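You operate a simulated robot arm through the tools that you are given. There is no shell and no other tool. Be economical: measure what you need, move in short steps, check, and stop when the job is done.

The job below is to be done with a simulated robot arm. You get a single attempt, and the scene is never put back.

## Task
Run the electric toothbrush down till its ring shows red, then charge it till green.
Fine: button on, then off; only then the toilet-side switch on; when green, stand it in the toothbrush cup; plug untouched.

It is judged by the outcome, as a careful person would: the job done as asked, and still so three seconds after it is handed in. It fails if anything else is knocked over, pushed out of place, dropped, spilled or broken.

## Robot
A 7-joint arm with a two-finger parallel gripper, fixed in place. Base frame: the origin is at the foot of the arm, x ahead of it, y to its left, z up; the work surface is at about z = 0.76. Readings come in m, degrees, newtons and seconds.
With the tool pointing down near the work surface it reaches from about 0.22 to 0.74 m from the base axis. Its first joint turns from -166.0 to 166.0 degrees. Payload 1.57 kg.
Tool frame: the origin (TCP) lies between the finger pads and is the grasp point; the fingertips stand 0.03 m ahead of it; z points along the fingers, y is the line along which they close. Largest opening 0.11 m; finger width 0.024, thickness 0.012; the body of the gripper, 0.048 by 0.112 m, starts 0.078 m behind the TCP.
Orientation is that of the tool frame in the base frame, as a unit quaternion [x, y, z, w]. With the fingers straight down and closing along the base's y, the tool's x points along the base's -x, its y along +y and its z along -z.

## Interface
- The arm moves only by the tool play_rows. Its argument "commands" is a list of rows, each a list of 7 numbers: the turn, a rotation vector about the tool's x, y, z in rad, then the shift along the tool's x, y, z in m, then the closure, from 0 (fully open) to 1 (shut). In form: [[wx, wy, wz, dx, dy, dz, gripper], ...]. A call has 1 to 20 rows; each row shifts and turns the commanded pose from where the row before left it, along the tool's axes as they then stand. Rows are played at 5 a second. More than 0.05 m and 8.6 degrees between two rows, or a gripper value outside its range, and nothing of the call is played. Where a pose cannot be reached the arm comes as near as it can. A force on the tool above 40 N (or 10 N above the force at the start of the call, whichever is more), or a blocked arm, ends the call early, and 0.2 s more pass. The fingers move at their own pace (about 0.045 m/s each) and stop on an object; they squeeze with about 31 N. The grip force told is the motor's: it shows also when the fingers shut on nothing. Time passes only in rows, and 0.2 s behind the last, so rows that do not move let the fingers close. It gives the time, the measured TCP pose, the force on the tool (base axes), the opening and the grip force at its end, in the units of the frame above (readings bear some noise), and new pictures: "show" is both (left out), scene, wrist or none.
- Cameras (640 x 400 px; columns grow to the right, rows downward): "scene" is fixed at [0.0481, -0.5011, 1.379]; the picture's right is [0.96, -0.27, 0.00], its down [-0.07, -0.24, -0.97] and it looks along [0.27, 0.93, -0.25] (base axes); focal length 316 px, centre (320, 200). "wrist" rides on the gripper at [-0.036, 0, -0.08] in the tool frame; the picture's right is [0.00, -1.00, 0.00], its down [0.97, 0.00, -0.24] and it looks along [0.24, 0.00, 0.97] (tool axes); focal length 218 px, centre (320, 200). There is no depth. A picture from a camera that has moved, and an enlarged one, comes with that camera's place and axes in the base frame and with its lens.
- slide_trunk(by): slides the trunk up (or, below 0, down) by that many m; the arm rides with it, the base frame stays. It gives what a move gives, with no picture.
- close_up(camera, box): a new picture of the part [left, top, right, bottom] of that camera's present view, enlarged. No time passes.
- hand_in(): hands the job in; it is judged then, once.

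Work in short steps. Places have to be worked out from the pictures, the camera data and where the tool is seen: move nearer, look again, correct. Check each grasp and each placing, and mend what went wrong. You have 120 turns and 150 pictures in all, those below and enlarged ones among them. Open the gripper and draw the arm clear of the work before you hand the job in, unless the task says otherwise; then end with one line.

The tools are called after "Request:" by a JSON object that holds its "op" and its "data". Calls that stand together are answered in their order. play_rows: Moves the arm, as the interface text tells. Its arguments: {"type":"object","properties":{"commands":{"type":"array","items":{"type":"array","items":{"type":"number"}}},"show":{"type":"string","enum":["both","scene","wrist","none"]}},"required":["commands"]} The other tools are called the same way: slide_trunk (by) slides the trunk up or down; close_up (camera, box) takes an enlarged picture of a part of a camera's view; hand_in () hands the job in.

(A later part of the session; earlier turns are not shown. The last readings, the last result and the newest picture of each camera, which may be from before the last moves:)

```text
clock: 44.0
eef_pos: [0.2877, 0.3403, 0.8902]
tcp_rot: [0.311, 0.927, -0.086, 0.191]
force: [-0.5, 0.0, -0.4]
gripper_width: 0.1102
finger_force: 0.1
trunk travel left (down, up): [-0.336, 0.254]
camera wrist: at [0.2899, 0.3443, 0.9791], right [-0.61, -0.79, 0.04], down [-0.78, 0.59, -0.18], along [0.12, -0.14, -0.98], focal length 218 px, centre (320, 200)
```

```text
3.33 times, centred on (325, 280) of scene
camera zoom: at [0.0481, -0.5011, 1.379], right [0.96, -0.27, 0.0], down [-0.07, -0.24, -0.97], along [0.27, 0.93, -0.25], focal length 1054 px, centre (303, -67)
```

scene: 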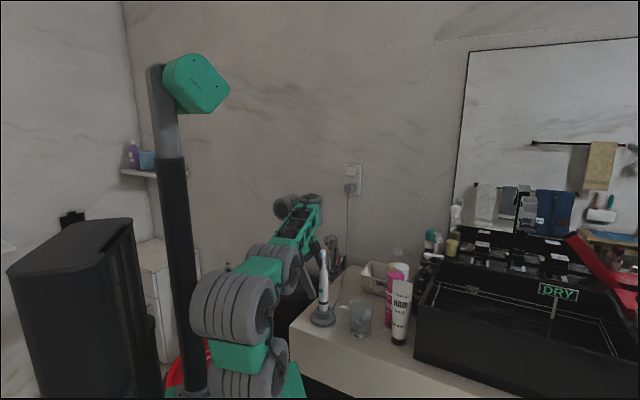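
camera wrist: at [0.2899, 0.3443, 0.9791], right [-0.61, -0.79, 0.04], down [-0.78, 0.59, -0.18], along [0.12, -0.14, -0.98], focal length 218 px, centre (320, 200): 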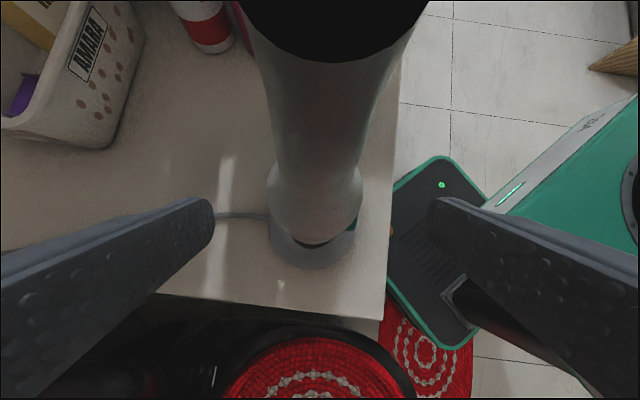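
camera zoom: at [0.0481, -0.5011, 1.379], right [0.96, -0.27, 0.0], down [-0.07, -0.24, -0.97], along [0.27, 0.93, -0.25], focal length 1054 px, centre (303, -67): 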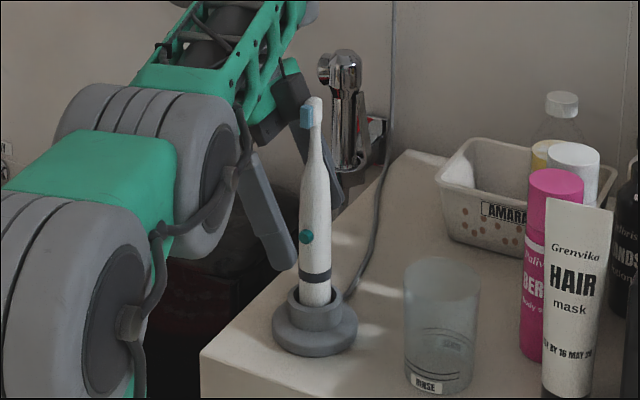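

Centred between the pads, with the palm clear of the neck. I close to press the button.

Request:
{"op": "play_rows", "data": {"commands": [[0, 0, 0, 0, 0, 0, 1], [0, 0, 0, 0, 0, 0, 1], [0, 0, 0, 0, 0, 0, 1], [0, 0, 0, 0, 0, 0, 1], [0, 0, 0, 0, 0, 0, 1]], "show": "wrist"}}

Request:
{"op": "close_up", "data": {"camera": "scene", "box": [285, 220, 365, 340]}}

```text
clock: 45.2
eef_pos: [0.2871, 0.3399, 0.8902]
tcp_rot: [0.31, 0.928, -0.086, 0.191]
force: [1.2, 1.0, 0.1]
gripper_width: 0.0276
finger_force: 14.8
trunk travel left (down, up): [-0.336, 0.254]
camera wrist: at [0.2899, 0.3444, 0.9791], right [-0.61, -0.79, 0.04], down [-0.79, 0.59, -0.18], along [0.12, -0.14, -0.98], focal length 218 px, centre (320, 200)
```

wrist: 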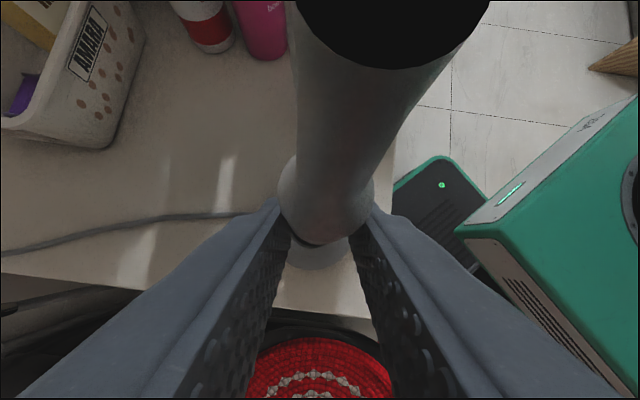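

```text
3.33 times, centred on (325, 280) of scene
camera zoom: at [0.0481, -0.5011, 1.379], right [0.96, -0.27, 0.0], down [-0.07, -0.24, -0.97], along [0.27, 0.93, -0.25], focal length 1054 px, centre (303, -67)
```

zoom: 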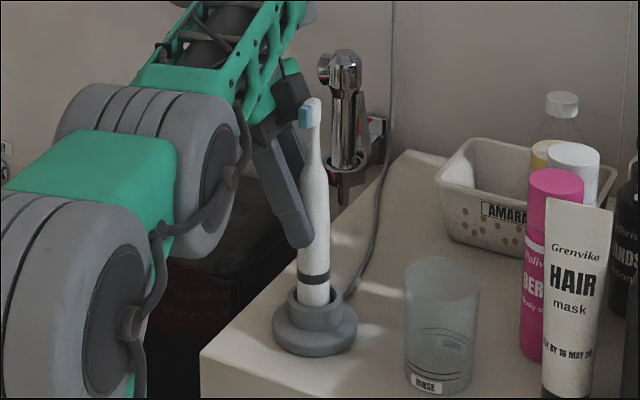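

The finger covers the button at a 27.6 mm opening. I let go and look at the ring.

Request:
{"op": "play_rows", "data": {"commands": [[0, 0, 0, 0, 0, 0, 1], [0, 0, 0, 0, 0, 0, 0], [0, 0, 0, 0, 0, 0, 0], [0, 0, 0, 0, 0, 0, 0], [0, 0, 0, 0, 0, 0, 0], [0, 0, 0, 0, 0, 0, 0]], "show": "wrist"}}

Request:
{"op": "close_up", "data": {"camera": "scene", "box": [305, 245, 345, 330]}}

```text
clock: 46.6
eef_pos: [0.2863, 0.341, 0.8909]
tcp_rot: [0.311, 0.927, -0.086, 0.191]
force: [0.2, -0.6, 0.2]
gripper_width: 0.1099
finger_force: 0.0
trunk travel left (down, up): [-0.336, 0.254]
camera wrist: at [0.2898, 0.3444, 0.979], right [-0.61, -0.79, 0.04], down [-0.79, 0.59, -0.18], along [0.12, -0.14, -0.98], focal length 218 px, centre (320, 200)
```

wrist: 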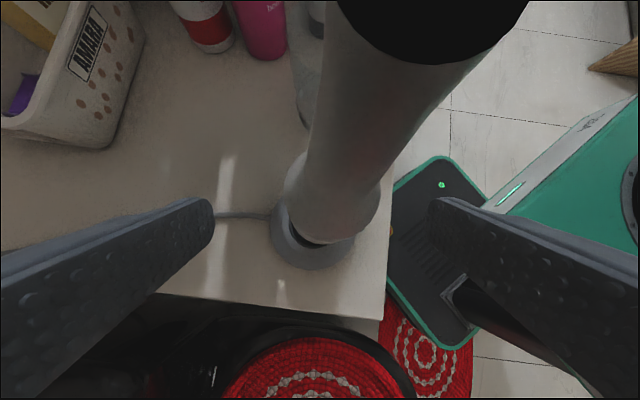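

```text
4.71 times, centred on (325, 288) of scene
camera zoom: at [0.0481, -0.5011, 1.379], right [0.96, -0.27, 0.0], down [-0.07, -0.24, -0.97], along [0.27, 0.93, -0.25], focal length 1488 px, centre (296, -212)
```

zoom: 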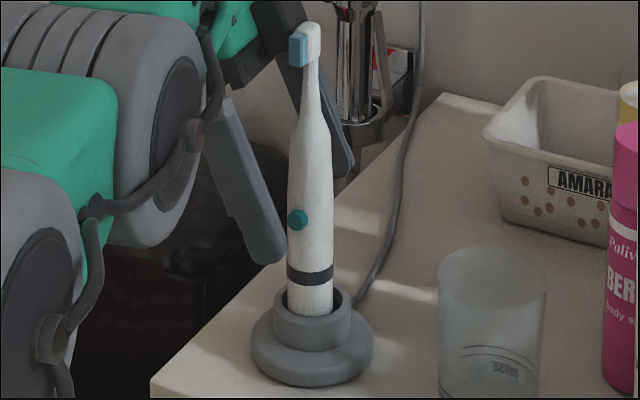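

Ring still dark; the brush leans a little in its well. I wait a second or two and look again to tell whether it is running.

Request:
{"op": "play_rows", "data": {"commands": [[0, 0, 0, 0, 0, 0, 0], [0, 0, 0, 0, 0, 0, 0], [0, 0, 0, 0, 0, 0, 0], [0, 0, 0, 0, 0, 0, 0], [0, 0, 0, 0, 0, 0, 0], [0, 0, 0, 0, 0, 0, 0], [0, 0, 0, 0, 0, 0, 0]], "show": "none"}}

Request:
{"op": "close_up", "data": {"camera": "scene", "box": [305, 245, 345, 330]}}

```text
clock: 48.2
eef_pos: [0.2867, 0.3404, 0.8911]
tcp_rot: [0.31, 0.927, -0.086, 0.191]
force: [-0.3, -0.3, -0.7]
gripper_width: 0.1099
finger_force: 0.0
trunk travel left (down, up): [-0.336, 0.254]
```

```text
4.71 times, centred on (325, 288) of scene
camera zoom: at [0.0481, -0.5011, 1.379], right [0.96, -0.27, 0.0], down [-0.07, -0.24, -0.97], along [0.27, 0.93, -0.25], focal length 1488 px, centre (296, -212)
```

zoom: 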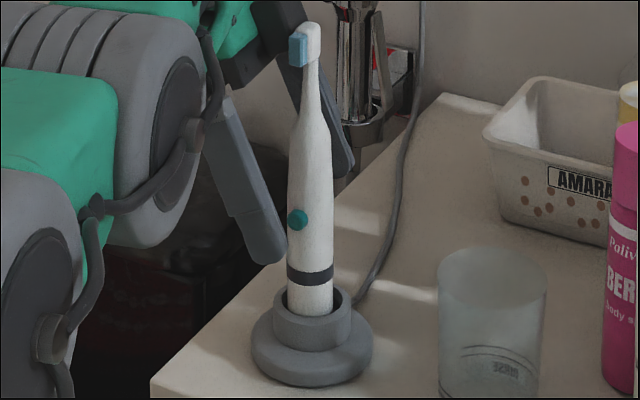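

The opening equalled the body diameter, so the button was likely pushed flush. I wait some seconds to see whether the ring changes.

Request:
{"op": "play_rows", "data": {"commands": [[0, 0, 0, 0, 0, 0, 0], [0, 0, 0, 0, 0, 0, 0], [0, 0, 0, 0, 0, 0, 0], [0, 0, 0, 0, 0, 0, 0], [0, 0, 0, 0, 0, 0, 0], [0, 0, 0, 0, 0, 0, 0], [0, 0, 0, 0, 0, 0, 0], [0, 0, 0, 0, 0, 0, 0], [0, 0, 0, 0, 0, 0, 0], [0, 0, 0, 0, 0, 0, 0], [0, 0, 0, 0, 0, 0, 0], [0, 0, 0, 0, 0, 0, 0], [0, 0, 0, 0, 0, 0, 0], [0, 0, 0, 0, 0, 0, 0], [0, 0, 0, 0, 0, 0, 0], [0, 0, 0, 0, 0, 0, 0], [0, 0, 0, 0, 0, 0, 0], [0, 0, 0, 0, 0, 0, 0], [0, 0, 0, 0, 0, 0, 0], [0, 0, 0, 0, 0, 0, 0]], "show": "none"}}

Request:
{"op": "close_up", "data": {"camera": "scene", "box": [315, 280, 335, 310]}}

```text
clock: 52.4
eef_pos: [0.2876, 0.3421, 0.8906]
tcp_rot: [0.31, 0.927, -0.085, 0.191]
force: [0.4, 0.5, -0.2]
gripper_width: 0.1099
finger_force: 0.0
trunk travel left (down, up): [-0.336, 0.254]
```

```text
13.33 times, centred on (325, 295) of scene
camera zoom: at [0.0481, -0.5011, 1.379], right [0.96, -0.27, 0.0], down [-0.07, -0.24, -0.97], along [0.27, 0.93, -0.25], focal length 4216 px, centre (253, -1067)
```

zoom: 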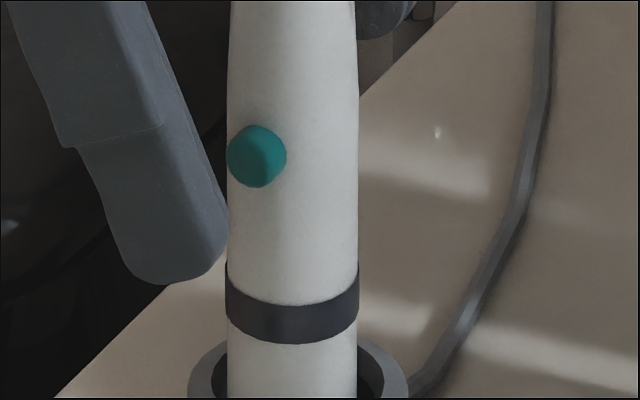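

In the press view the fingertip covered the button fully and the opening shows it was pushed flush, so it should be running. I keep waiting for the ring.

Request:
{"op": "play_rows", "data": {"commands": [[0, 0, 0, 0, 0, 0, 0], [0, 0, 0, 0, 0, 0, 0], [0, 0, 0, 0, 0, 0, 0], [0, 0, 0, 0, 0, 0, 0], [0, 0, 0, 0, 0, 0, 0], [0, 0, 0, 0, 0, 0, 0], [0, 0, 0, 0, 0, 0, 0], [0, 0, 0, 0, 0, 0, 0], [0, 0, 0, 0, 0, 0, 0], [0, 0, 0, 0, 0, 0, 0], [0, 0, 0, 0, 0, 0, 0], [0, 0, 0, 0, 0, 0, 0], [0, 0, 0, 0, 0, 0, 0], [0, 0, 0, 0, 0, 0, 0], [0, 0, 0, 0, 0, 0, 0], [0, 0, 0, 0, 0, 0, 0], [0, 0, 0, 0, 0, 0, 0], [0, 0, 0, 0, 0, 0, 0], [0, 0, 0, 0, 0, 0, 0], [0, 0, 0, 0, 0, 0, 0]], "show": "none"}}

Request:
{"op": "play_rows", "data": {"commands": [[0, 0, 0, 0, 0, 0, 0], [0, 0, 0, 0, 0, 0, 0], [0, 0, 0, 0, 0, 0, 0], [0, 0, 0, 0, 0, 0, 0], [0, 0, 0, 0, 0, 0, 0], [0, 0, 0, 0, 0, 0, 0], [0, 0, 0, 0, 0, 0, 0], [0, 0, 0, 0, 0, 0, 0], [0, 0, 0, 0, 0, 0, 0], [0, 0, 0, 0, 0, 0, 0], [0, 0, 0, 0, 0, 0, 0], [0, 0, 0, 0, 0, 0, 0], [0, 0, 0, 0, 0, 0, 0], [0, 0, 0, 0, 0, 0, 0], [0, 0, 0, 0, 0, 0, 0], [0, 0, 0, 0, 0, 0, 0], [0, 0, 0, 0, 0, 0, 0], [0, 0, 0, 0, 0, 0, 0], [0, 0, 0, 0, 0, 0, 0], [0, 0, 0, 0, 0, 0, 0]], "show": "none"}}

Request:
{"op": "close_up", "data": {"camera": "scene", "box": [315, 280, 335, 310]}}

```text
clock: 56.6
eef_pos: [0.2872, 0.3419, 0.8909]
tcp_rot: [0.311, 0.927, -0.086, 0.19]
force: [0.1, -0.3, -0.4]
gripper_width: 0.1103
finger_force: 0.1
trunk travel left (down, up): [-0.336, 0.254]
```

```text
clock: 60.8
eef_pos: [0.2874, 0.3421, 0.8898]
tcp_rot: [0.31, 0.927, -0.086, 0.191]
force: [-0.4, 0.5, 0.8]
gripper_width: 0.11
finger_force: 0.0
trunk travel left (down, up): [-0.336, 0.254]
```

```text
13.33 times, centred on (325, 295) of scene
camera zoom: at [0.0481, -0.5011, 1.379], right [0.96, -0.27, 0.0], down [-0.07, -0.24, -0.97], along [0.27, 0.93, -0.25], focal length 4216 px, centre (253, -1067)
```

zoom: 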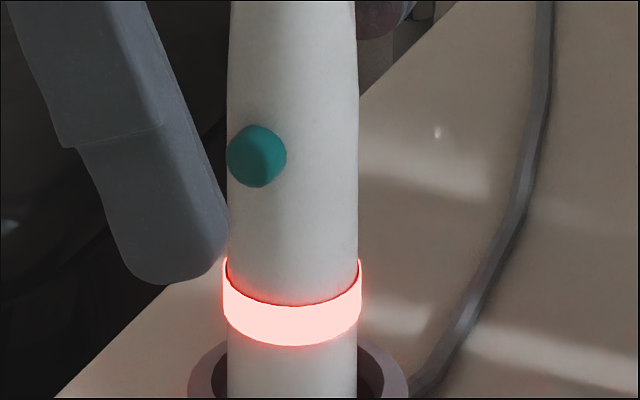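

The ring is red, so it was running. Now I press the button again to switch it off, first shifting 5 mm toward the brush's present lean.

Request:
{"op": "play_rows", "data": {"commands": [[0, 0, 0, 0, -0.005, 0, 0], [0, 0, 0, 0, 0, 0, 1], [0, 0, 0, 0, 0, 0, 1], [0, 0, 0, 0, 0, 0, 1], [0, 0, 0, 0, 0, 0, 1], [0, 0, 0, 0, 0, 0, 1], [0, 0, 0, 0, 0, 0, 1]], "show": "wrist"}}

Request:
{"op": "close_up", "data": {"camera": "scene", "box": [305, 245, 345, 330]}}

```text
clock: 62.4
eef_pos: [0.2848, 0.3381, 0.8924]
tcp_rot: [0.31, 0.927, -0.087, 0.191]
force: [1.9, 1.9, 1.3]
gripper_width: 0.0275
finger_force: 24.8
trunk travel left (down, up): [-0.336, 0.254]
camera wrist: at [0.2877, 0.3414, 0.9805], right [-0.61, -0.79, 0.04], down [-0.79, 0.59, -0.18], along [0.11, -0.14, -0.98], focal length 218 px, centre (320, 200)
```

wrist: 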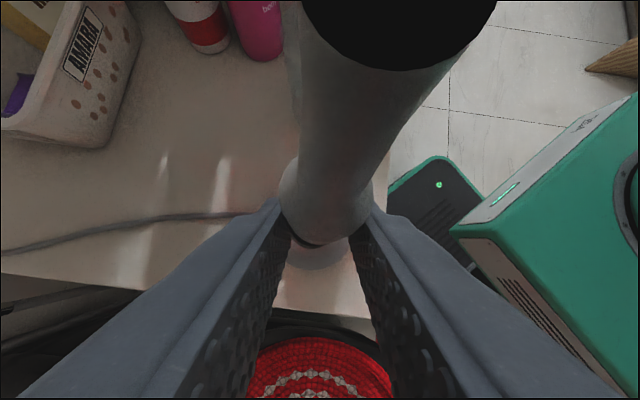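

```text
4.71 times, centred on (325, 288) of scene
camera zoom: at [0.0481, -0.5011, 1.379], right [0.96, -0.27, 0.0], down [-0.07, -0.24, -0.97], along [0.27, 0.93, -0.25], focal length 1488 px, centre (296, -212)
```

zoom: 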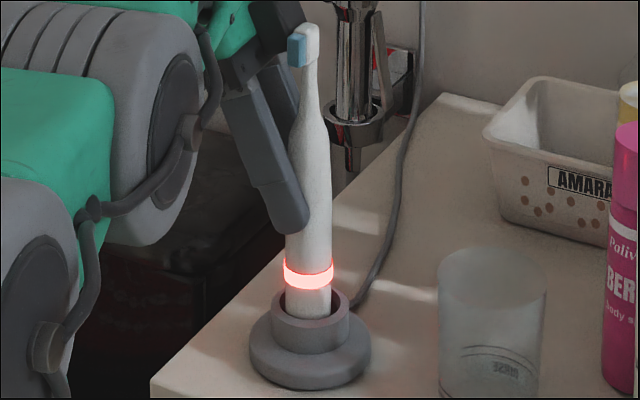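

The button is covered and squeezed at 25 N. I open again and check.

Request:
{"op": "play_rows", "data": {"commands": [[0, 0, 0, 0, 0, 0, 1], [0, 0, 0, 0, 0, 0, 0.6], [0, 0, 0, 0, 0, 0, 0.3], [0, 0, 0, 0, 0, 0, 0], [0, 0, 0, 0, 0, 0, 0], [0, 0, 0, 0, 0, 0, 0], [0, 0, 0, 0, 0, 0, 0]], "show": "wrist"}}

Request:
{"op": "close_up", "data": {"camera": "scene", "box": [305, 245, 345, 330]}}

```text
clock: 64.0
eef_pos: [0.2839, 0.3375, 0.8916]
tcp_rot: [0.31, 0.928, -0.087, 0.189]
force: [-0.1, -0.9, 0.0]
gripper_width: 0.1099
finger_force: 0.1
trunk travel left (down, up): [-0.336, 0.254]
camera wrist: at [0.2876, 0.3413, 0.9803], right [-0.61, -0.79, 0.04], down [-0.79, 0.59, -0.18], along [0.11, -0.14, -0.98], focal length 218 px, centre (320, 200)
```

wrist: 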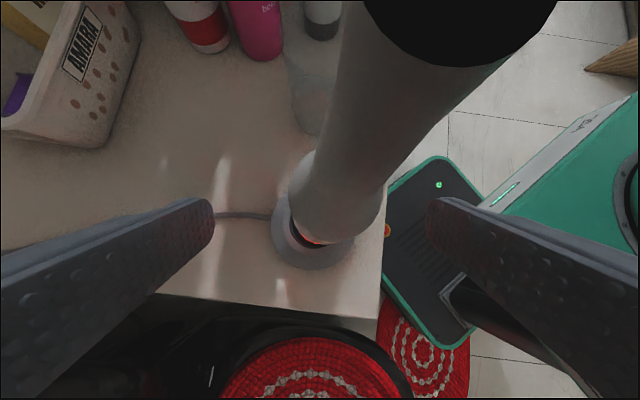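

```text
4.71 times, centred on (325, 288) of scene
camera zoom: at [0.0481, -0.5011, 1.379], right [0.96, -0.27, 0.0], down [-0.07, -0.24, -0.97], along [0.27, 0.93, -0.25], focal length 1488 px, centre (296, -212)
```

zoom: 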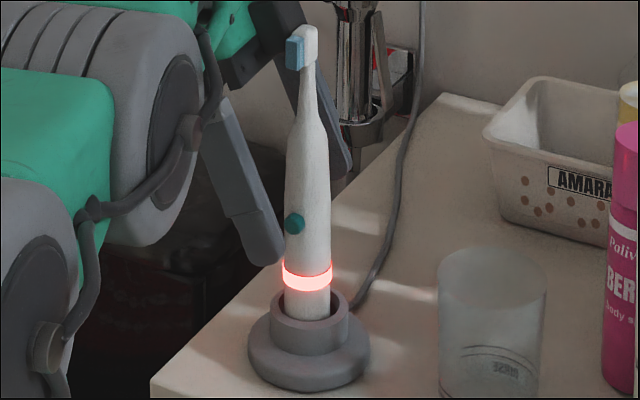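

Pressed and released; charger and brush remain in place. I back off the way I came, then raise the trunk.

Request:
{"op": "play_rows", "data": {"commands": [[0, 0, 0, 0.01, 0.004, 0, 0], [0, 0, 0, 0.015, 0, 0, 0], [0, 0, 0, 0.015, 0, 0, 0]], "show": "none"}}

Request:
{"op": "slide_trunk", "data": {"by": 0.15}}

Request:
{"op": "close_up", "data": {"camera": "scene", "box": [290, 140, 410, 340]}}

```text
clock: 64.8
eef_pos: [0.2576, 0.3674, 0.879]
tcp_rot: [0.31, 0.928, -0.087, 0.189]
force: [-0.1, 0.3, 0.1]
gripper_width: 0.11
finger_force: 0.1
out of reach, approached as far as the arm can: row 2
trunk travel left (down, up): [-0.336, 0.254]
```

```text
clock: 66.5
eef_pos: [0.2596, 0.3662, 1.0307]
tcp_rot: [0.311, 0.928, -0.088, 0.189]
force: [-0.2, 1.5, -0.6]
gripper_width: 0.11
finger_force: 0.0
trunk travel left (down, up): [-0.486, 0.104]
```

```text
2.00 times, centred on (350, 240) of scene
camera zoom: at [0.0481, -0.5011, 1.379], right [0.96, -0.27, 0.0], down [-0.07, -0.24, -0.97], along [0.27, 0.93, -0.25], focal length 632 px, centre (260, 120)
```

zoom: 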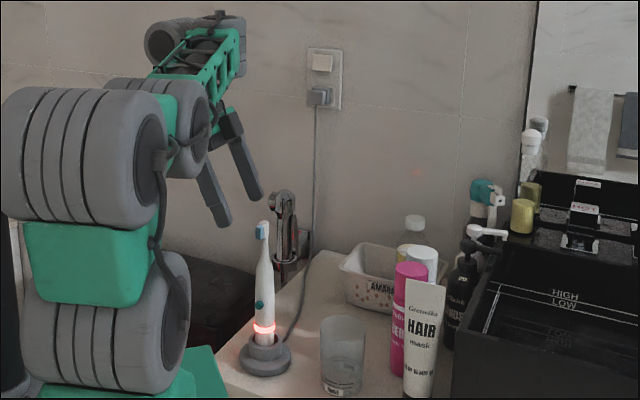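

Clear of the brush. Now for the wall switch, near (0.52, 0.675, 1.172): I raise, untilt and turn the tool so that it can point radially at the wall.

Request:
{"op": "play_rows", "data": {"commands": [[0, 0, 0, 0, 0, -0.03, 0], [0, 0.14, 0, 0, 0, -0.03, 0], [0, 0.14, 0, 0, 0, -0.03, 0], [0, 0.14, 0, 0, 0, -0.02, 0], [0, 0, -0.14, 0, 0, 0, 0], [0, 0, -0.14, 0, 0, 0, 0], [0, 0, -0.14, 0, 0, 0, 0], [0, 0, -0.14, 0, 0, 0, 0], [0, 0, -0.14, 0, 0, 0, 0], [0, 0, -0.14, 0, 0, 0, 0], [0, 0, -0.14, 0, 0, 0, 0], [0, 0, -0.14, 0, 0, 0, 0], [0, 0, -0.14, 0, 0, 0, 0], [0, 0, -0.14, 0, 0, 0, 0]], "show": "none"}}

```text
clock: 69.5
eef_pos: [0.234, 0.3946, 1.1311]
tcp_rot: [-0.366, 0.93, -0.011, -0.02]
force: [-0.4, -0.1, 0.3]
gripper_width: 0.1099
finger_force: 0.1
out of reach, approached as far as the arm can: row 4
trunk travel left (down, up): [-0.486, 0.104]
```

Yaw is right. Now I tilt the tool outward toward the wall.

Request:
{"op": "play_rows", "data": {"commands": [[0, -0.14, 0, 0, 0, 0, 0], [0, -0.14, 0, 0, 0, 0, 0], [0, -0.14, 0, 0, 0, 0, 0], [0, -0.14, 0, 0, 0, 0, 0], [0, -0.14, 0, 0, 0, 0, 0], [0, -0.14, 0, 0, 0, 0.02, 0], [0, -0.14, 0, 0, 0, 0.02, 0], [0, -0.14, 0, 0, 0, 0.02, 0]]}}

```text
clock: 71.3
eef_pos: [0.264, 0.4279, 1.087]
tcp_rot: [-0.317, 0.812, 0.179, 0.457]
force: [-0.2, 0.4, -0.7]
gripper_width: 0.1101
finger_force: 0.2
out of reach, approached as far as the arm can: row 1
trunk travel left (down, up): [-0.486, 0.104]
camera wrist: at [0.2271, 0.3942, 1.1604], right [0.68, -0.73, 0.0], down [-0.52, -0.48, -0.7], along [0.52, 0.48, -0.71], focal length 218 px, centre (320, 200)
```

scene: 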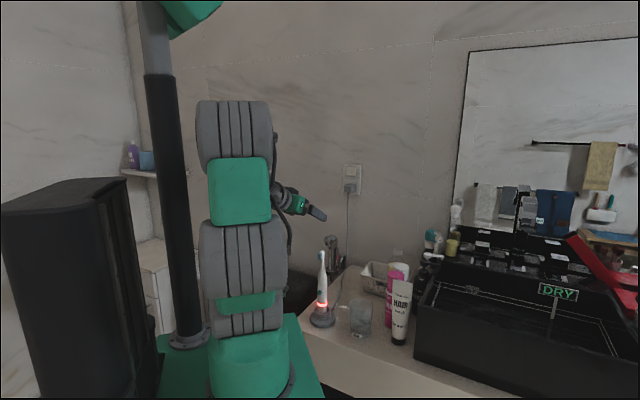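
wrist: 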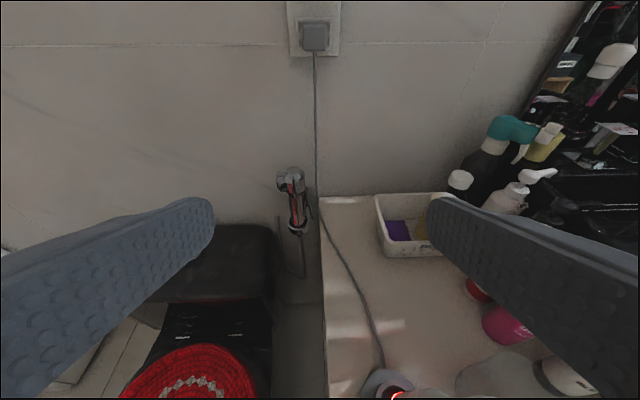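

The plate comes into view. I bring the tool to horizontal, rise, and shut the fingers to make a poker.

Request:
{"op": "play_rows", "data": {"commands": [[0, -0.135, 0, -0.02, 0, 0, 0.5], [0, -0.135, 0, -0.02, 0, 0, 1], [0, -0.135, 0, -0.02, 0, 0, 1], [0, -0.135, 0, -0.02, 0, 0, 1], [0, 0, 0, 0, 0, 0.02, 1], [0, 0, 0, 0, 0, 0.02, 1]]}}

```text
clock: 72.7
eef_pos: [0.3115, 0.472, 1.1607]
tcp_rot: [-0.258, 0.661, 0.256, 0.656]
force: [-1.2, 0.3, 0.0]
gripper_width: 0.0002
finger_force: 7.2
trunk travel left (down, up): [-0.486, 0.104]
camera wrist: at [0.2541, 0.4189, 1.1983], right [0.68, -0.73, 0.0], down [-0.18, -0.17, -0.97], along [0.71, 0.66, -0.25], focal length 218 px, centre (320, 200)
```

scene: 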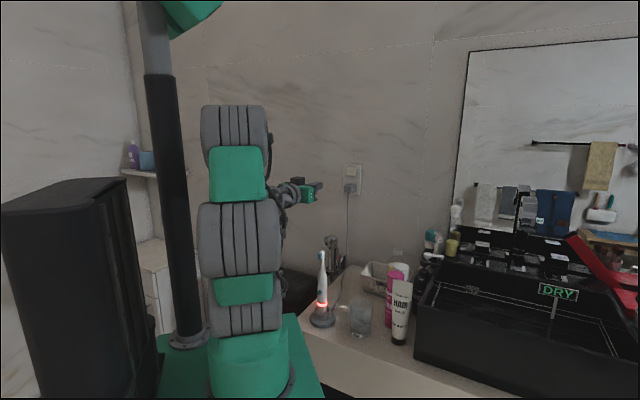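
wrist: 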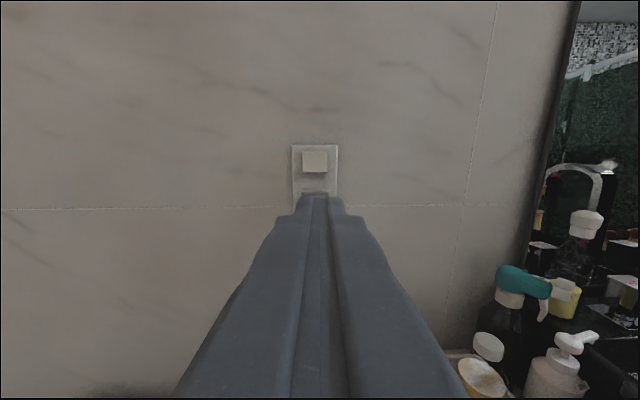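

Tool is horizontal facing the plate. I zoom on the rocker to see which way it is tipped.

Request:
{"op": "close_up", "data": {"camera": "wrist", "box": [285, 135, 345, 205]}}

Request:
{"op": "close_up", "data": {"camera": "scene", "box": [342, 160, 366, 182]}}

```text
5.71 times, centred on (315, 170) of wrist
camera zoom: at [0.2541, 0.4189, 1.1983], right [0.68, -0.73, 0.0], down [-0.18, -0.17, -0.97], along [0.71, 0.66, -0.25], focal length 1247 px, centre (349, 371)
```

zoom: 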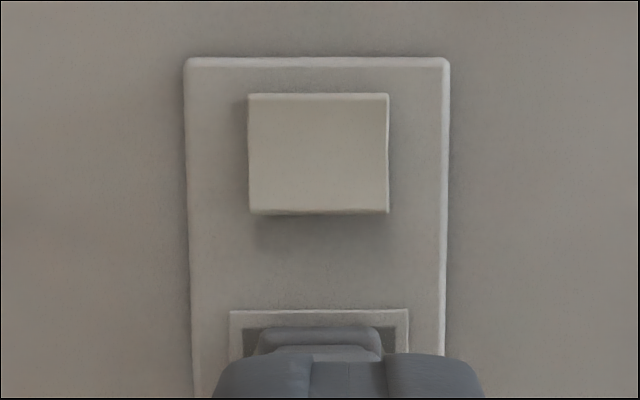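

```text
16.00 times, centred on (354, 171) of scene
camera zoom: at [0.0481, -0.5011, 1.379], right [0.96, -0.27, 0.0], down [-0.07, -0.24, -0.97], along [0.27, 0.93, -0.25], focal length 5059 px, centre (-224, 664)
```

zoom: 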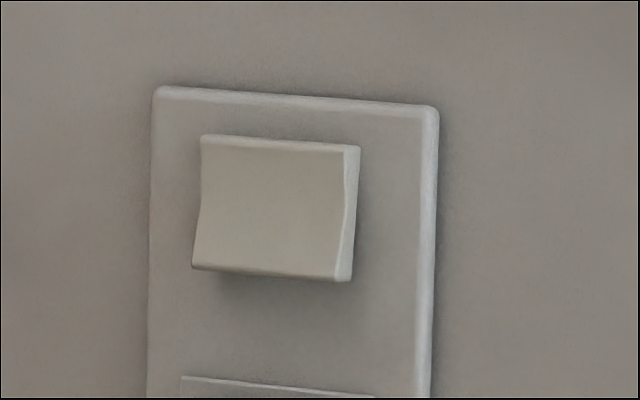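

The rocker's lower half sticks out (upper half pressed), so pushing the lower half flips it; aim point ≈ (0.518, 0.676, 1.157). I align and advance to about 4 cm before it.

Request:
{"op": "play_rows", "data": {"commands": [[0, 0, 0, 0.002, 0.005, 0.04, 1], [0, 0, 0, 0.002, 0.005, 0.04, 1], [0, 0, 0, 0, 0, 0.04, 1], [0, 0, 0, 0, 0, 0.04, 1], [0, 0, 0, 0, 0, 0.03, 1], [0, 0, 0, 0, 0, 0, 1]]}}

```text
clock: 74.1
eef_pos: [0.4456, 0.6075, 1.1554]
tcp_rot: [-0.258, 0.662, 0.256, 0.655]
force: [-0.2, 0.5, -0.2]
gripper_width: 0.0
finger_force: 21.1
trunk travel left (down, up): [-0.486, 0.104]
camera wrist: at [0.3868, 0.5549, 1.1928], right [0.68, -0.73, 0.0], down [-0.18, -0.17, -0.97], along [0.71, 0.66, -0.25], focal length 218 px, centre (320, 200)
```

scene: 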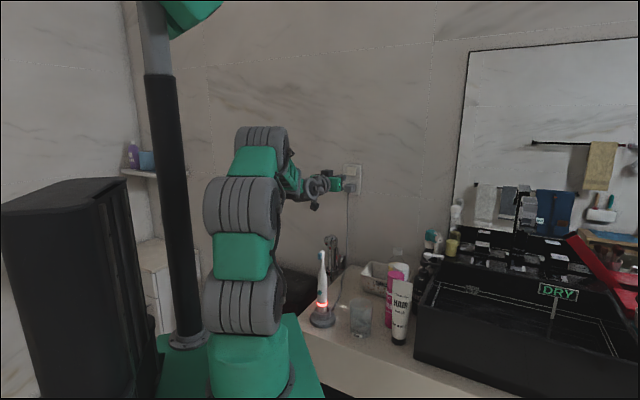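
wrist: 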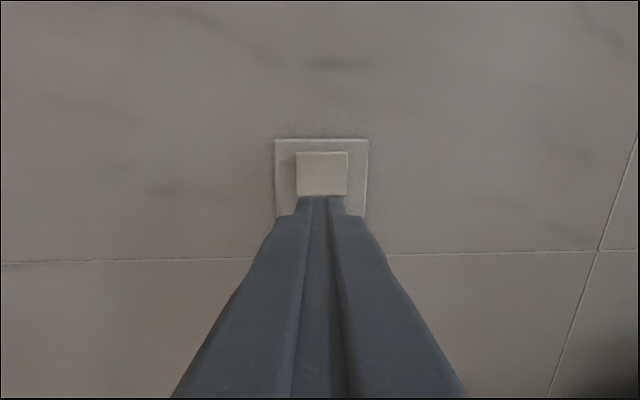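

Aligned on the rocker's lower half with about 5.5 cm to go. I advance 4 cm, then in 4 mm steps till contact.

Request:
{"op": "play_rows", "data": {"commands": [[0, 0, 0, -0.002, 0, 0.02, 1], [0, 0, 0, 0, 0, 0.02, 1], [0, 0, 0, 0, 0, 0.004, 1], [0, 0, 0, 0, 0, 0.004, 1], [0, 0, 0, 0, 0, 0.004, 1]]}}

```text
clock: 75.3
eef_pos: [0.4837, 0.6437, 1.1575]
tcp_rot: [-0.259, 0.661, 0.257, 0.655]
force: [0.1, 0.2, -0.1]
gripper_width: 0.0
finger_force: 20.8
trunk travel left (down, up): [-0.486, 0.104]
camera wrist: at [0.4253, 0.59, 1.1946], right [0.68, -0.74, 0.0], down [-0.18, -0.17, -0.97], along [0.71, 0.66, -0.25], focal length 218 px, centre (320, 200)
```

scene: 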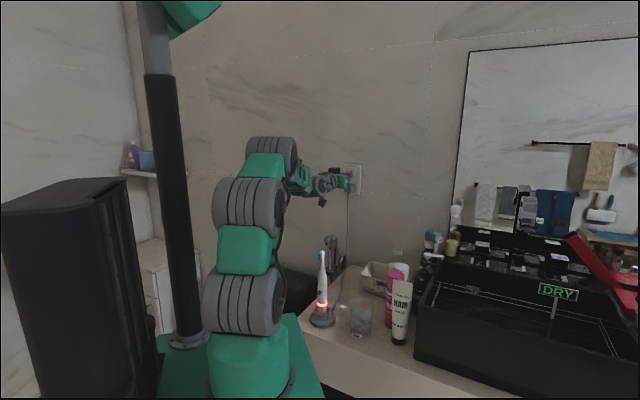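
wrist: 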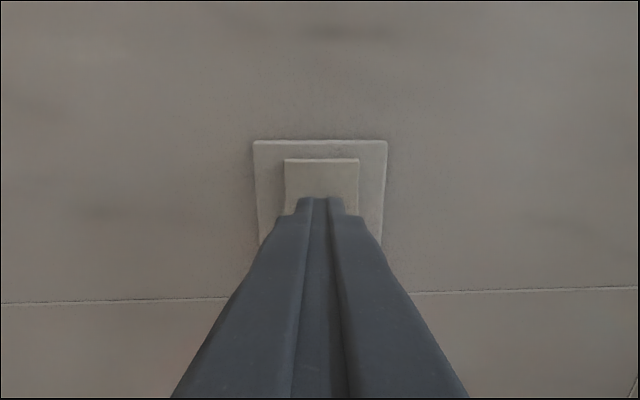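

No contact yet, about 1.7 cm to the plate. I go on in 3 mm steps.

Request:
{"op": "play_rows", "data": {"commands": [[0, 0, 0, 0, 0, 0.003, 1], [0, 0, 0, 0, 0, 0.003, 1], [0, 0, 0, 0, 0, 0.003, 1], [0, 0, 0, 0, 0, 0.003, 1]]}}

Request:
{"op": "close_up", "data": {"camera": "scene", "box": [342, 160, 366, 182]}}

```text
clock: 76.2
eef_pos: [0.4864, 0.6447, 1.1562]
tcp_rot: [-0.26, 0.662, 0.256, 0.654]
force: [-23.0, -26.7, 1.0]
gripper_width: 0.0
finger_force: 21.4
trunk travel left (down, up): [-0.486, 0.104]
stopped in row 4: the force on the tool passed its limit (the readings are from after the stop); the commanded pose is now the measured one
camera wrist: at [0.4277, 0.5924, 1.1938], right [0.68, -0.73, 0.0], down [-0.18, -0.17, -0.97], along [0.71, 0.66, -0.25], focal length 218 px, centre (320, 200)
```

scene: 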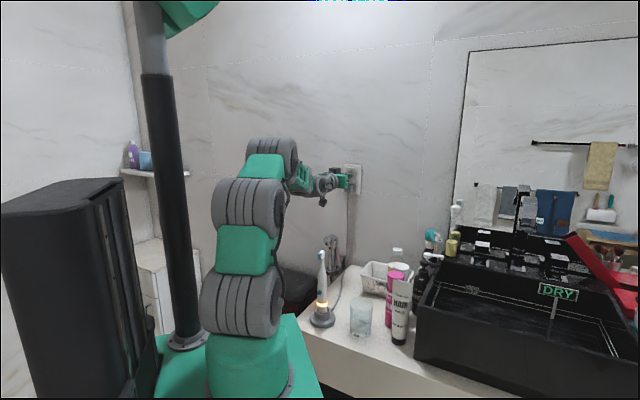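
wrist: 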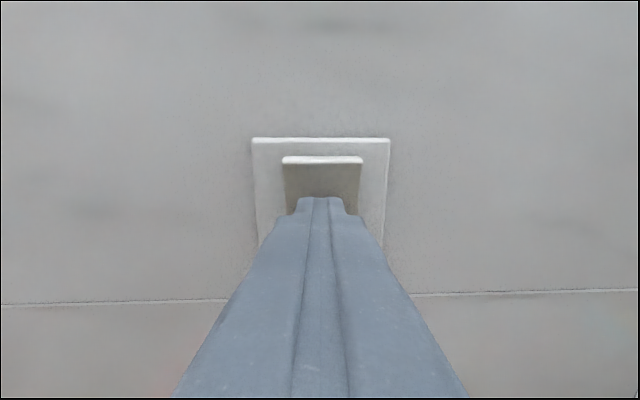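

```text
16.00 times, centred on (354, 171) of scene
camera zoom: at [0.0481, -0.5011, 1.379], right [0.96, -0.27, 0.0], down [-0.07, -0.24, -0.97], along [0.27, 0.93, -0.25], focal length 5059 px, centre (-224, 664)
```

zoom: 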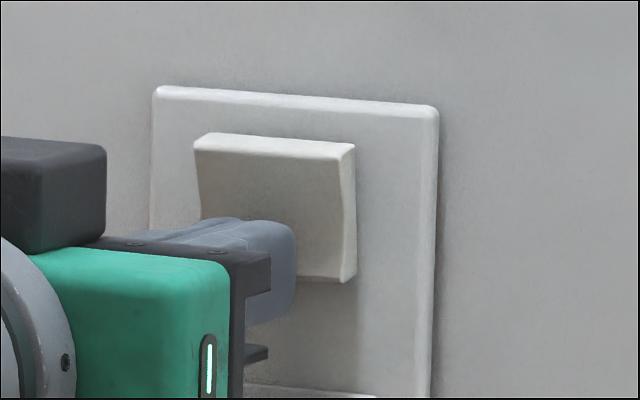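

The rocker flipped and the ring turned amber, so it is charging (the light came on too). I back away from the switch.

Request:
{"op": "play_rows", "data": {"commands": [[0, 0, 0, 0, 0, -0.02, 1], [0, 0, 0, 0, 0, -0.04, 1], [0, 0, 0, 0, 0, -0.04, 1], [0, 0, 0, 0, 0, -0.04, 1], [0, 0, 0, 0, 0, -0.04, 1], [0, 0, 0, 0, 0, -0.03, 0.5]]}}

Request:
{"op": "close_up", "data": {"camera": "scene", "box": [300, 240, 400, 340]}}

Request:
{"op": "close_up", "data": {"camera": "wrist", "box": [285, 135, 345, 205]}}

```text
clock: 77.6
eef_pos: [0.3361, 0.5055, 1.1567]
tcp_rot: [-0.259, 0.664, 0.254, 0.654]
force: [0.5, 0.1, 0.2]
gripper_width: 0.0315
finger_force: 0.2
trunk travel left (down, up): [-0.486, 0.104]
camera wrist: at [0.2767, 0.4525, 1.1947], right [0.68, -0.73, 0.0], down [-0.19, -0.17, -0.97], along [0.71, 0.66, -0.25], focal length 218 px, centre (320, 200)
```

scene: 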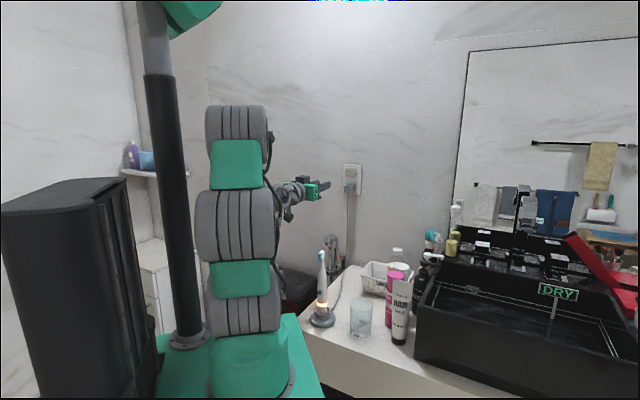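
wrist: 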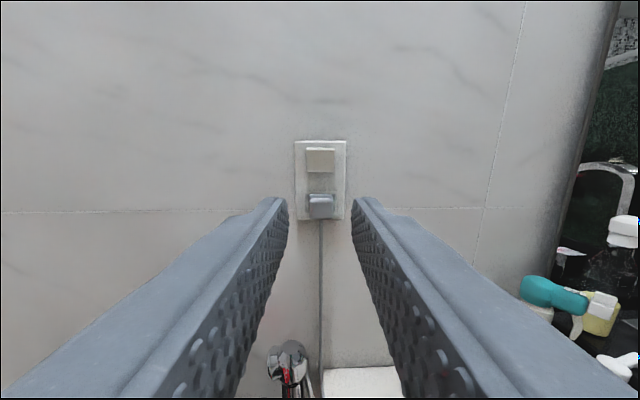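

```text
4.00 times, centred on (350, 290) of scene
camera zoom: at [0.0481, -0.5011, 1.379], right [0.96, -0.27, 0.0], down [-0.07, -0.24, -0.97], along [0.27, 0.93, -0.25], focal length 1265 px, centre (200, -160)
```

zoom: 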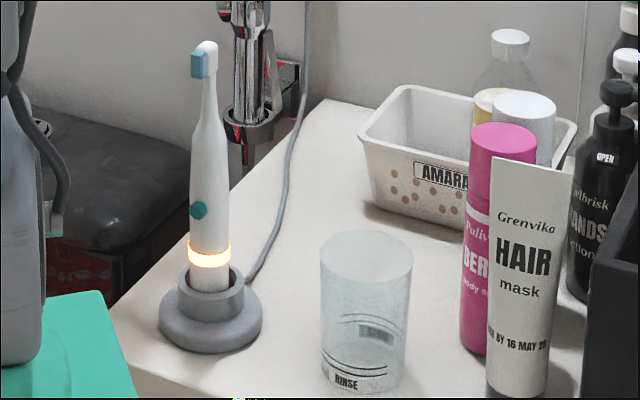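

```text
5.71 times, centred on (315, 170) of wrist
camera zoom: at [0.2767, 0.4525, 1.1947], right [0.68, -0.73, 0.0], down [-0.19, -0.17, -0.97], along [0.71, 0.66, -0.25], focal length 1247 px, centre (349, 371)
```

zoom: 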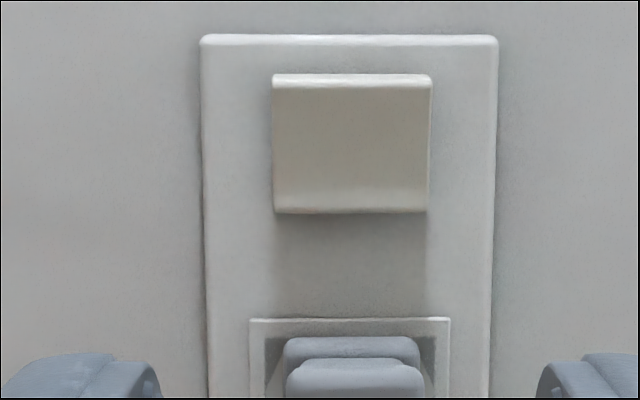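

Charging in amber and the rocker is flipped. While it charges I go above the brush with the tool nearly upright (25° tilt), fingers set to close on its sides so that the button is not touched.

Request:
{"op": "play_rows", "data": {"commands": [[0, 0.14, 0, 0, 0, 0, 0], [0, 0.14, 0, 0, 0, 0, 0], [0, 0.14, 0, 0, 0, 0, 0], [0, 0.14, 0, 0, 0, 0, 0], [0, 0.14, 0, 0, 0, 0, 0], [0, 0.14, 0, 0, 0, 0, 0], [0, 0.14, 0, 0, 0, 0, 0], [0, 0.14, 0, 0, 0, 0, 0], [0, 0, 0, 0.0308, -0.0196, -0.0078, 0], [0, 0, 0, 0.0308, -0.0196, -0.0078, 0], [0, 0, 0, 0.0308, -0.0196, -0.0078, 0], [0, 0, 0, 0.0308, -0.0196, -0.0078, 0], [0, 0, 0, 0.0308, -0.0196, -0.0078, 0], [0, 0, 0, 0, 0, 0, 0]]}}

```text
clock: 80.6
eef_pos: [0.2876, 0.3291, 1.1275]
tcp_rot: [-0.356, 0.909, 0.078, 0.201]
force: [0.2, 0.7, 0.3]
gripper_width: 0.1101
finger_force: 0.0
trunk travel left (down, up): [-0.486, 0.104]
camera wrist: at [0.2862, 0.3286, 1.2152], right [0.68, -0.73, 0.0], down [-0.72, -0.67, -0.19], along [0.14, 0.13, -0.98], focal length 218 px, centre (320, 200)
```

scene: 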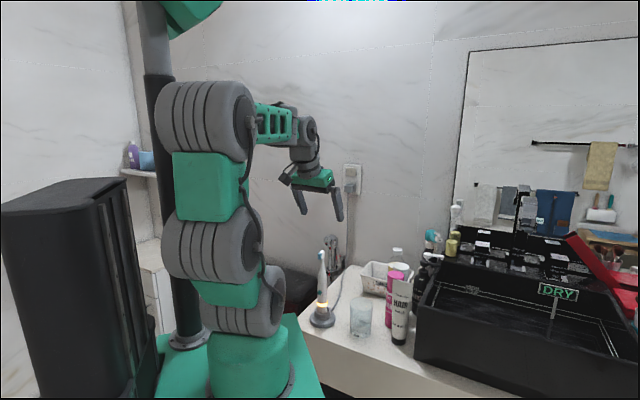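
wrist: 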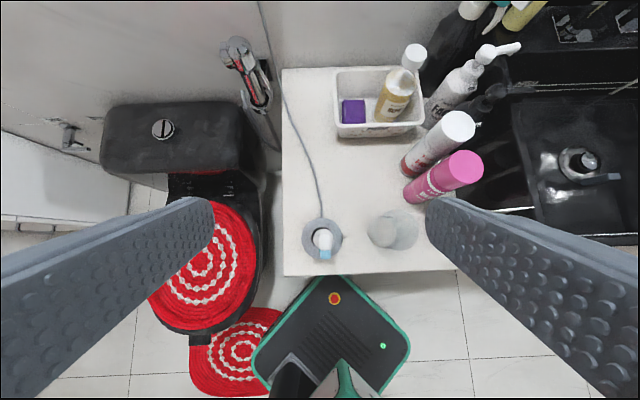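

Exactly over the brush. I zoom to measure brush and tumbler positions.

Request:
{"op": "close_up", "data": {"camera": "wrist", "box": [290, 190, 450, 290]}}

```text
4.00 times, centred on (370, 240) of wrist
camera zoom: at [0.2862, 0.3286, 1.2152], right [0.68, -0.73, 0.0], down [-0.72, -0.67, -0.19], along [0.14, 0.13, -0.98], focal length 873 px, centre (120, 40)
```

zoom: 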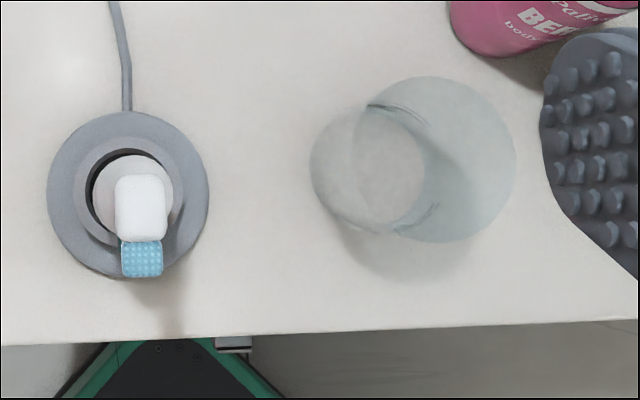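

Brush axis at grip height ≈ (0.2915, 0.328); tumbler centre ≈ (0.388, 0.2505), rim z ≈ 0.863. I wait here for green.

Request:
{"op": "play_rows", "data": {"commands": [[0, 0, 0, 0, 0, 0, 0], [0, 0, 0, 0, 0, 0, 0], [0, 0, 0, 0, 0, 0, 0], [0, 0, 0, 0, 0, 0, 0], [0, 0, 0, 0, 0, 0, 0], [0, 0, 0, 0, 0, 0, 0], [0, 0, 0, 0, 0, 0, 0], [0, 0, 0, 0, 0, 0, 0], [0, 0, 0, 0, 0, 0, 0], [0, 0, 0, 0, 0, 0, 0], [0, 0, 0, 0, 0, 0, 0], [0, 0, 0, 0, 0, 0, 0], [0, 0, 0, 0, 0, 0, 0], [0, 0, 0, 0, 0, 0, 0], [0, 0, 0, 0, 0, 0, 0], [0, 0, 0, 0, 0, 0, 0], [0, 0, 0, 0, 0, 0, 0], [0, 0, 0, 0, 0, 0, 0], [0, 0, 0, 0, 0, 0, 0], [0, 0, 0, 0, 0, 0, 0]], "show": "none"}}

Request:
{"op": "play_rows", "data": {"commands": [[0, 0, 0, 0, 0, 0, 0], [0, 0, 0, 0, 0, 0, 0], [0, 0, 0, 0, 0, 0, 0], [0, 0, 0, 0, 0, 0, 0], [0, 0, 0, 0, 0, 0, 0], [0, 0, 0, 0, 0, 0, 0], [0, 0, 0, 0, 0, 0, 0], [0, 0, 0, 0, 0, 0, 0], [0, 0, 0, 0, 0, 0, 0], [0, 0, 0, 0, 0, 0, 0], [0, 0, 0, 0, 0, 0, 0], [0, 0, 0, 0, 0, 0, 0], [0, 0, 0, 0, 0, 0, 0], [0, 0, 0, 0, 0, 0, 0], [0, 0, 0, 0, 0, 0, 0], [0, 0, 0, 0, 0, 0, 0], [0, 0, 0, 0, 0, 0, 0], [0, 0, 0, 0, 0, 0, 0], [0, 0, 0, 0, 0, 0, 0], [0, 0, 0, 0, 0, 0, 0]], "show": "none"}}

Request:
{"op": "close_up", "data": {"camera": "scene", "box": [300, 240, 400, 340]}}

```text
clock: 84.8
eef_pos: [0.288, 0.3285, 1.1258]
tcp_rot: [-0.355, 0.91, 0.078, 0.201]
force: [0.0, -0.5, -1.1]
gripper_width: 0.1099
finger_force: 0.0
trunk travel left (down, up): [-0.486, 0.104]
```

```text
clock: 89.0
eef_pos: [0.2868, 0.3301, 1.127]
tcp_rot: [-0.355, 0.91, 0.078, 0.201]
force: [0.5, -0.9, -0.4]
gripper_width: 0.1102
finger_force: 0.0
trunk travel left (down, up): [-0.486, 0.104]
```

```text
4.00 times, centred on (350, 290) of scene
camera zoom: at [0.0481, -0.5011, 1.379], right [0.96, -0.27, 0.0], down [-0.07, -0.24, -0.97], along [0.27, 0.93, -0.25], focal length 1265 px, centre (200, -160)
```

zoom: 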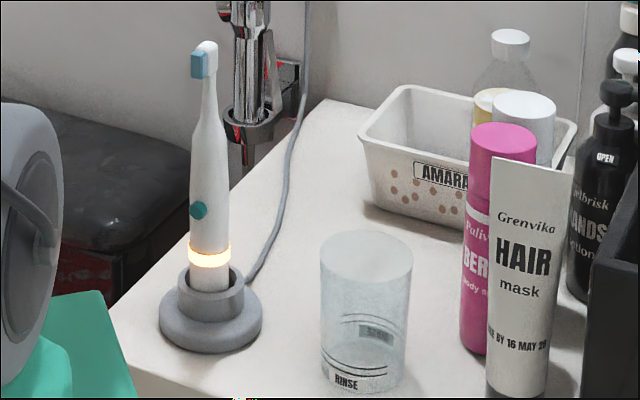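

Still amber; I wait further.

Request:
{"op": "play_rows", "data": {"commands": [[0, 0, 0, 0, 0, 0, 0], [0, 0, 0, 0, 0, 0, 0], [0, 0, 0, 0, 0, 0, 0], [0, 0, 0, 0, 0, 0, 0], [0, 0, 0, 0, 0, 0, 0], [0, 0, 0, 0, 0, 0, 0], [0, 0, 0, 0, 0, 0, 0], [0, 0, 0, 0, 0, 0, 0], [0, 0, 0, 0, 0, 0, 0], [0, 0, 0, 0, 0, 0, 0], [0, 0, 0, 0, 0, 0, 0], [0, 0, 0, 0, 0, 0, 0], [0, 0, 0, 0, 0, 0, 0], [0, 0, 0, 0, 0, 0, 0], [0, 0, 0, 0, 0, 0, 0], [0, 0, 0, 0, 0, 0, 0], [0, 0, 0, 0, 0, 0, 0], [0, 0, 0, 0, 0, 0, 0], [0, 0, 0, 0, 0, 0, 0], [0, 0, 0, 0, 0, 0, 0]], "show": "none"}}

Request:
{"op": "play_rows", "data": {"commands": [[0, 0, 0, 0, 0, 0, 0], [0, 0, 0, 0, 0, 0, 0], [0, 0, 0, 0, 0, 0, 0], [0, 0, 0, 0, 0, 0, 0], [0, 0, 0, 0, 0, 0, 0], [0, 0, 0, 0, 0, 0, 0], [0, 0, 0, 0, 0, 0, 0], [0, 0, 0, 0, 0, 0, 0], [0, 0, 0, 0, 0, 0, 0], [0, 0, 0, 0, 0, 0, 0], [0, 0, 0, 0, 0, 0, 0], [0, 0, 0, 0, 0, 0, 0], [0, 0, 0, 0, 0, 0, 0], [0, 0, 0, 0, 0, 0, 0], [0, 0, 0, 0, 0, 0, 0], [0, 0, 0, 0, 0, 0, 0], [0, 0, 0, 0, 0, 0, 0], [0, 0, 0, 0, 0, 0, 0], [0, 0, 0, 0, 0, 0, 0], [0, 0, 0, 0, 0, 0, 0]], "show": "none"}}

Request:
{"op": "close_up", "data": {"camera": "scene", "box": [300, 240, 400, 340]}}

```text
clock: 93.2
eef_pos: [0.2878, 0.3299, 1.1263]
tcp_rot: [-0.355, 0.91, 0.077, 0.201]
force: [0.2, 0.3, 0.9]
gripper_width: 0.11
finger_force: 0.1
trunk travel left (down, up): [-0.486, 0.104]
```

```text
clock: 97.4
eef_pos: [0.2864, 0.3299, 1.1275]
tcp_rot: [-0.355, 0.91, 0.078, 0.201]
force: [0.7, 0.0, -0.4]
gripper_width: 0.1098
finger_force: 0.2
trunk travel left (down, up): [-0.486, 0.104]
```

```text
4.00 times, centred on (350, 290) of scene
camera zoom: at [0.0481, -0.5011, 1.379], right [0.96, -0.27, 0.0], down [-0.07, -0.24, -0.97], along [0.27, 0.93, -0.25], focal length 1265 px, centre (200, -160)
```

zoom: 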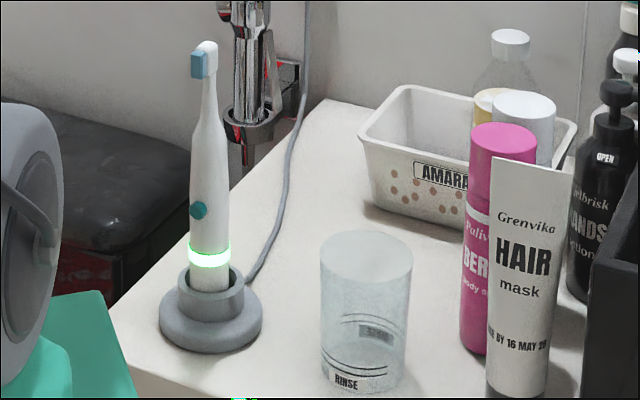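

Green. Now I descend with the fingers astride the brush, first 0.1 m.

Request:
{"op": "play_rows", "data": {"commands": [[0, 0, 0, 0.0139, -0.0015, 0.03, 0], [0, 0, 0, 0.0139, -0.001, 0.03, 0], [0, 0, 0, 0.0139, -0.001, 0.03, 0], [0, 0, 0, 0, 0, 0, 0]], "show": "wrist"}}

```text
clock: 98.4
eef_pos: [0.2902, 0.3269, 1.0263]
tcp_rot: [-0.355, 0.91, 0.077, 0.201]
force: [-0.8, -1.2, 0.5]
gripper_width: 0.11
finger_force: 0.0
trunk travel left (down, up): [-0.486, 0.104]
camera wrist: at [0.2889, 0.3261, 1.115], right [0.68, -0.73, 0.0], down [-0.72, -0.67, -0.19], along [0.14, 0.13, -0.98], focal length 218 px, centre (320, 200)
```

wrist: 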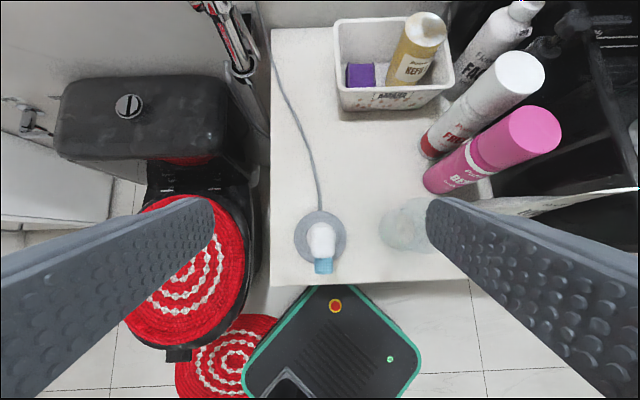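

Well centred. I lower the remaining 0.1 m to grip height, just above the button.

Request:
{"op": "play_rows", "data": {"commands": [[0, 0, 0, 0.0139, 0, 0.03, 0], [0, 0, 0, 0.0139, 0, 0.03, 0], [0, 0, 0, 0.0139, 0, 0.03, 0], [0, 0, 0, 0, 0, 0, 0]]}}

Request:
{"op": "close_up", "data": {"camera": "scene", "box": [280, 220, 380, 340]}}

```text
clock: 99.4
eef_pos: [0.2918, 0.3251, 0.9274]
tcp_rot: [-0.355, 0.91, 0.078, 0.2]
force: [-0.1, 0.0, -0.9]
gripper_width: 0.1099
finger_force: 0.1
trunk travel left (down, up): [-0.486, 0.104]
camera wrist: at [0.2898, 0.326, 1.0159], right [0.68, -0.73, 0.0], down [-0.72, -0.67, -0.19], along [0.14, 0.13, -0.98], focal length 218 px, centre (320, 200)
```

scene: 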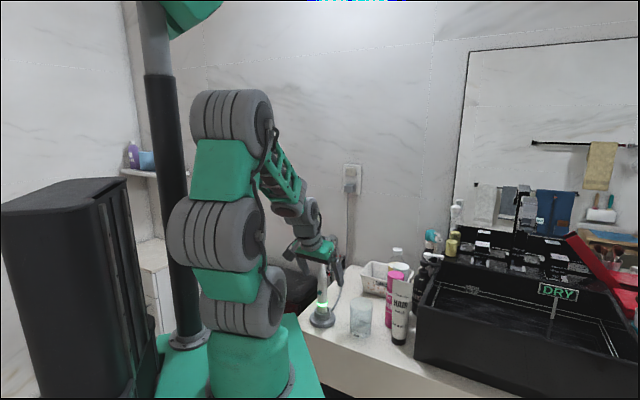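
wrist: 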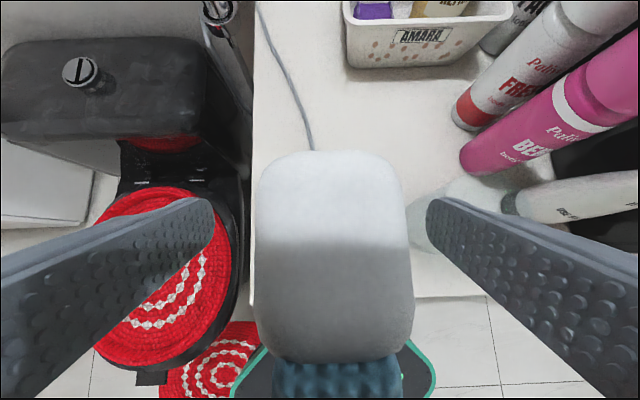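

```text
3.33 times, centred on (330, 280) of scene
camera zoom: at [0.0481, -0.5011, 1.379], right [0.96, -0.27, 0.0], down [-0.07, -0.24, -0.97], along [0.27, 0.93, -0.25], focal length 1054 px, centre (287, -67)
```

zoom: 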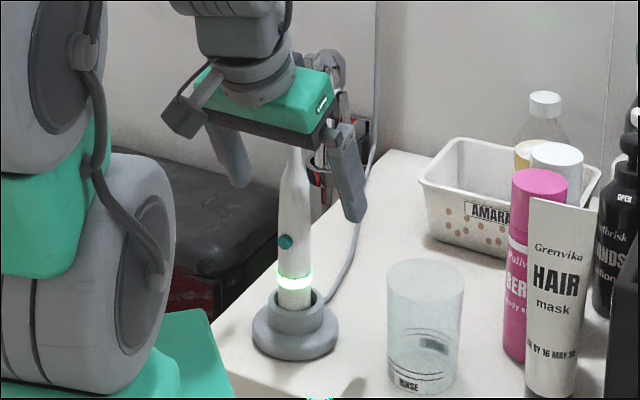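

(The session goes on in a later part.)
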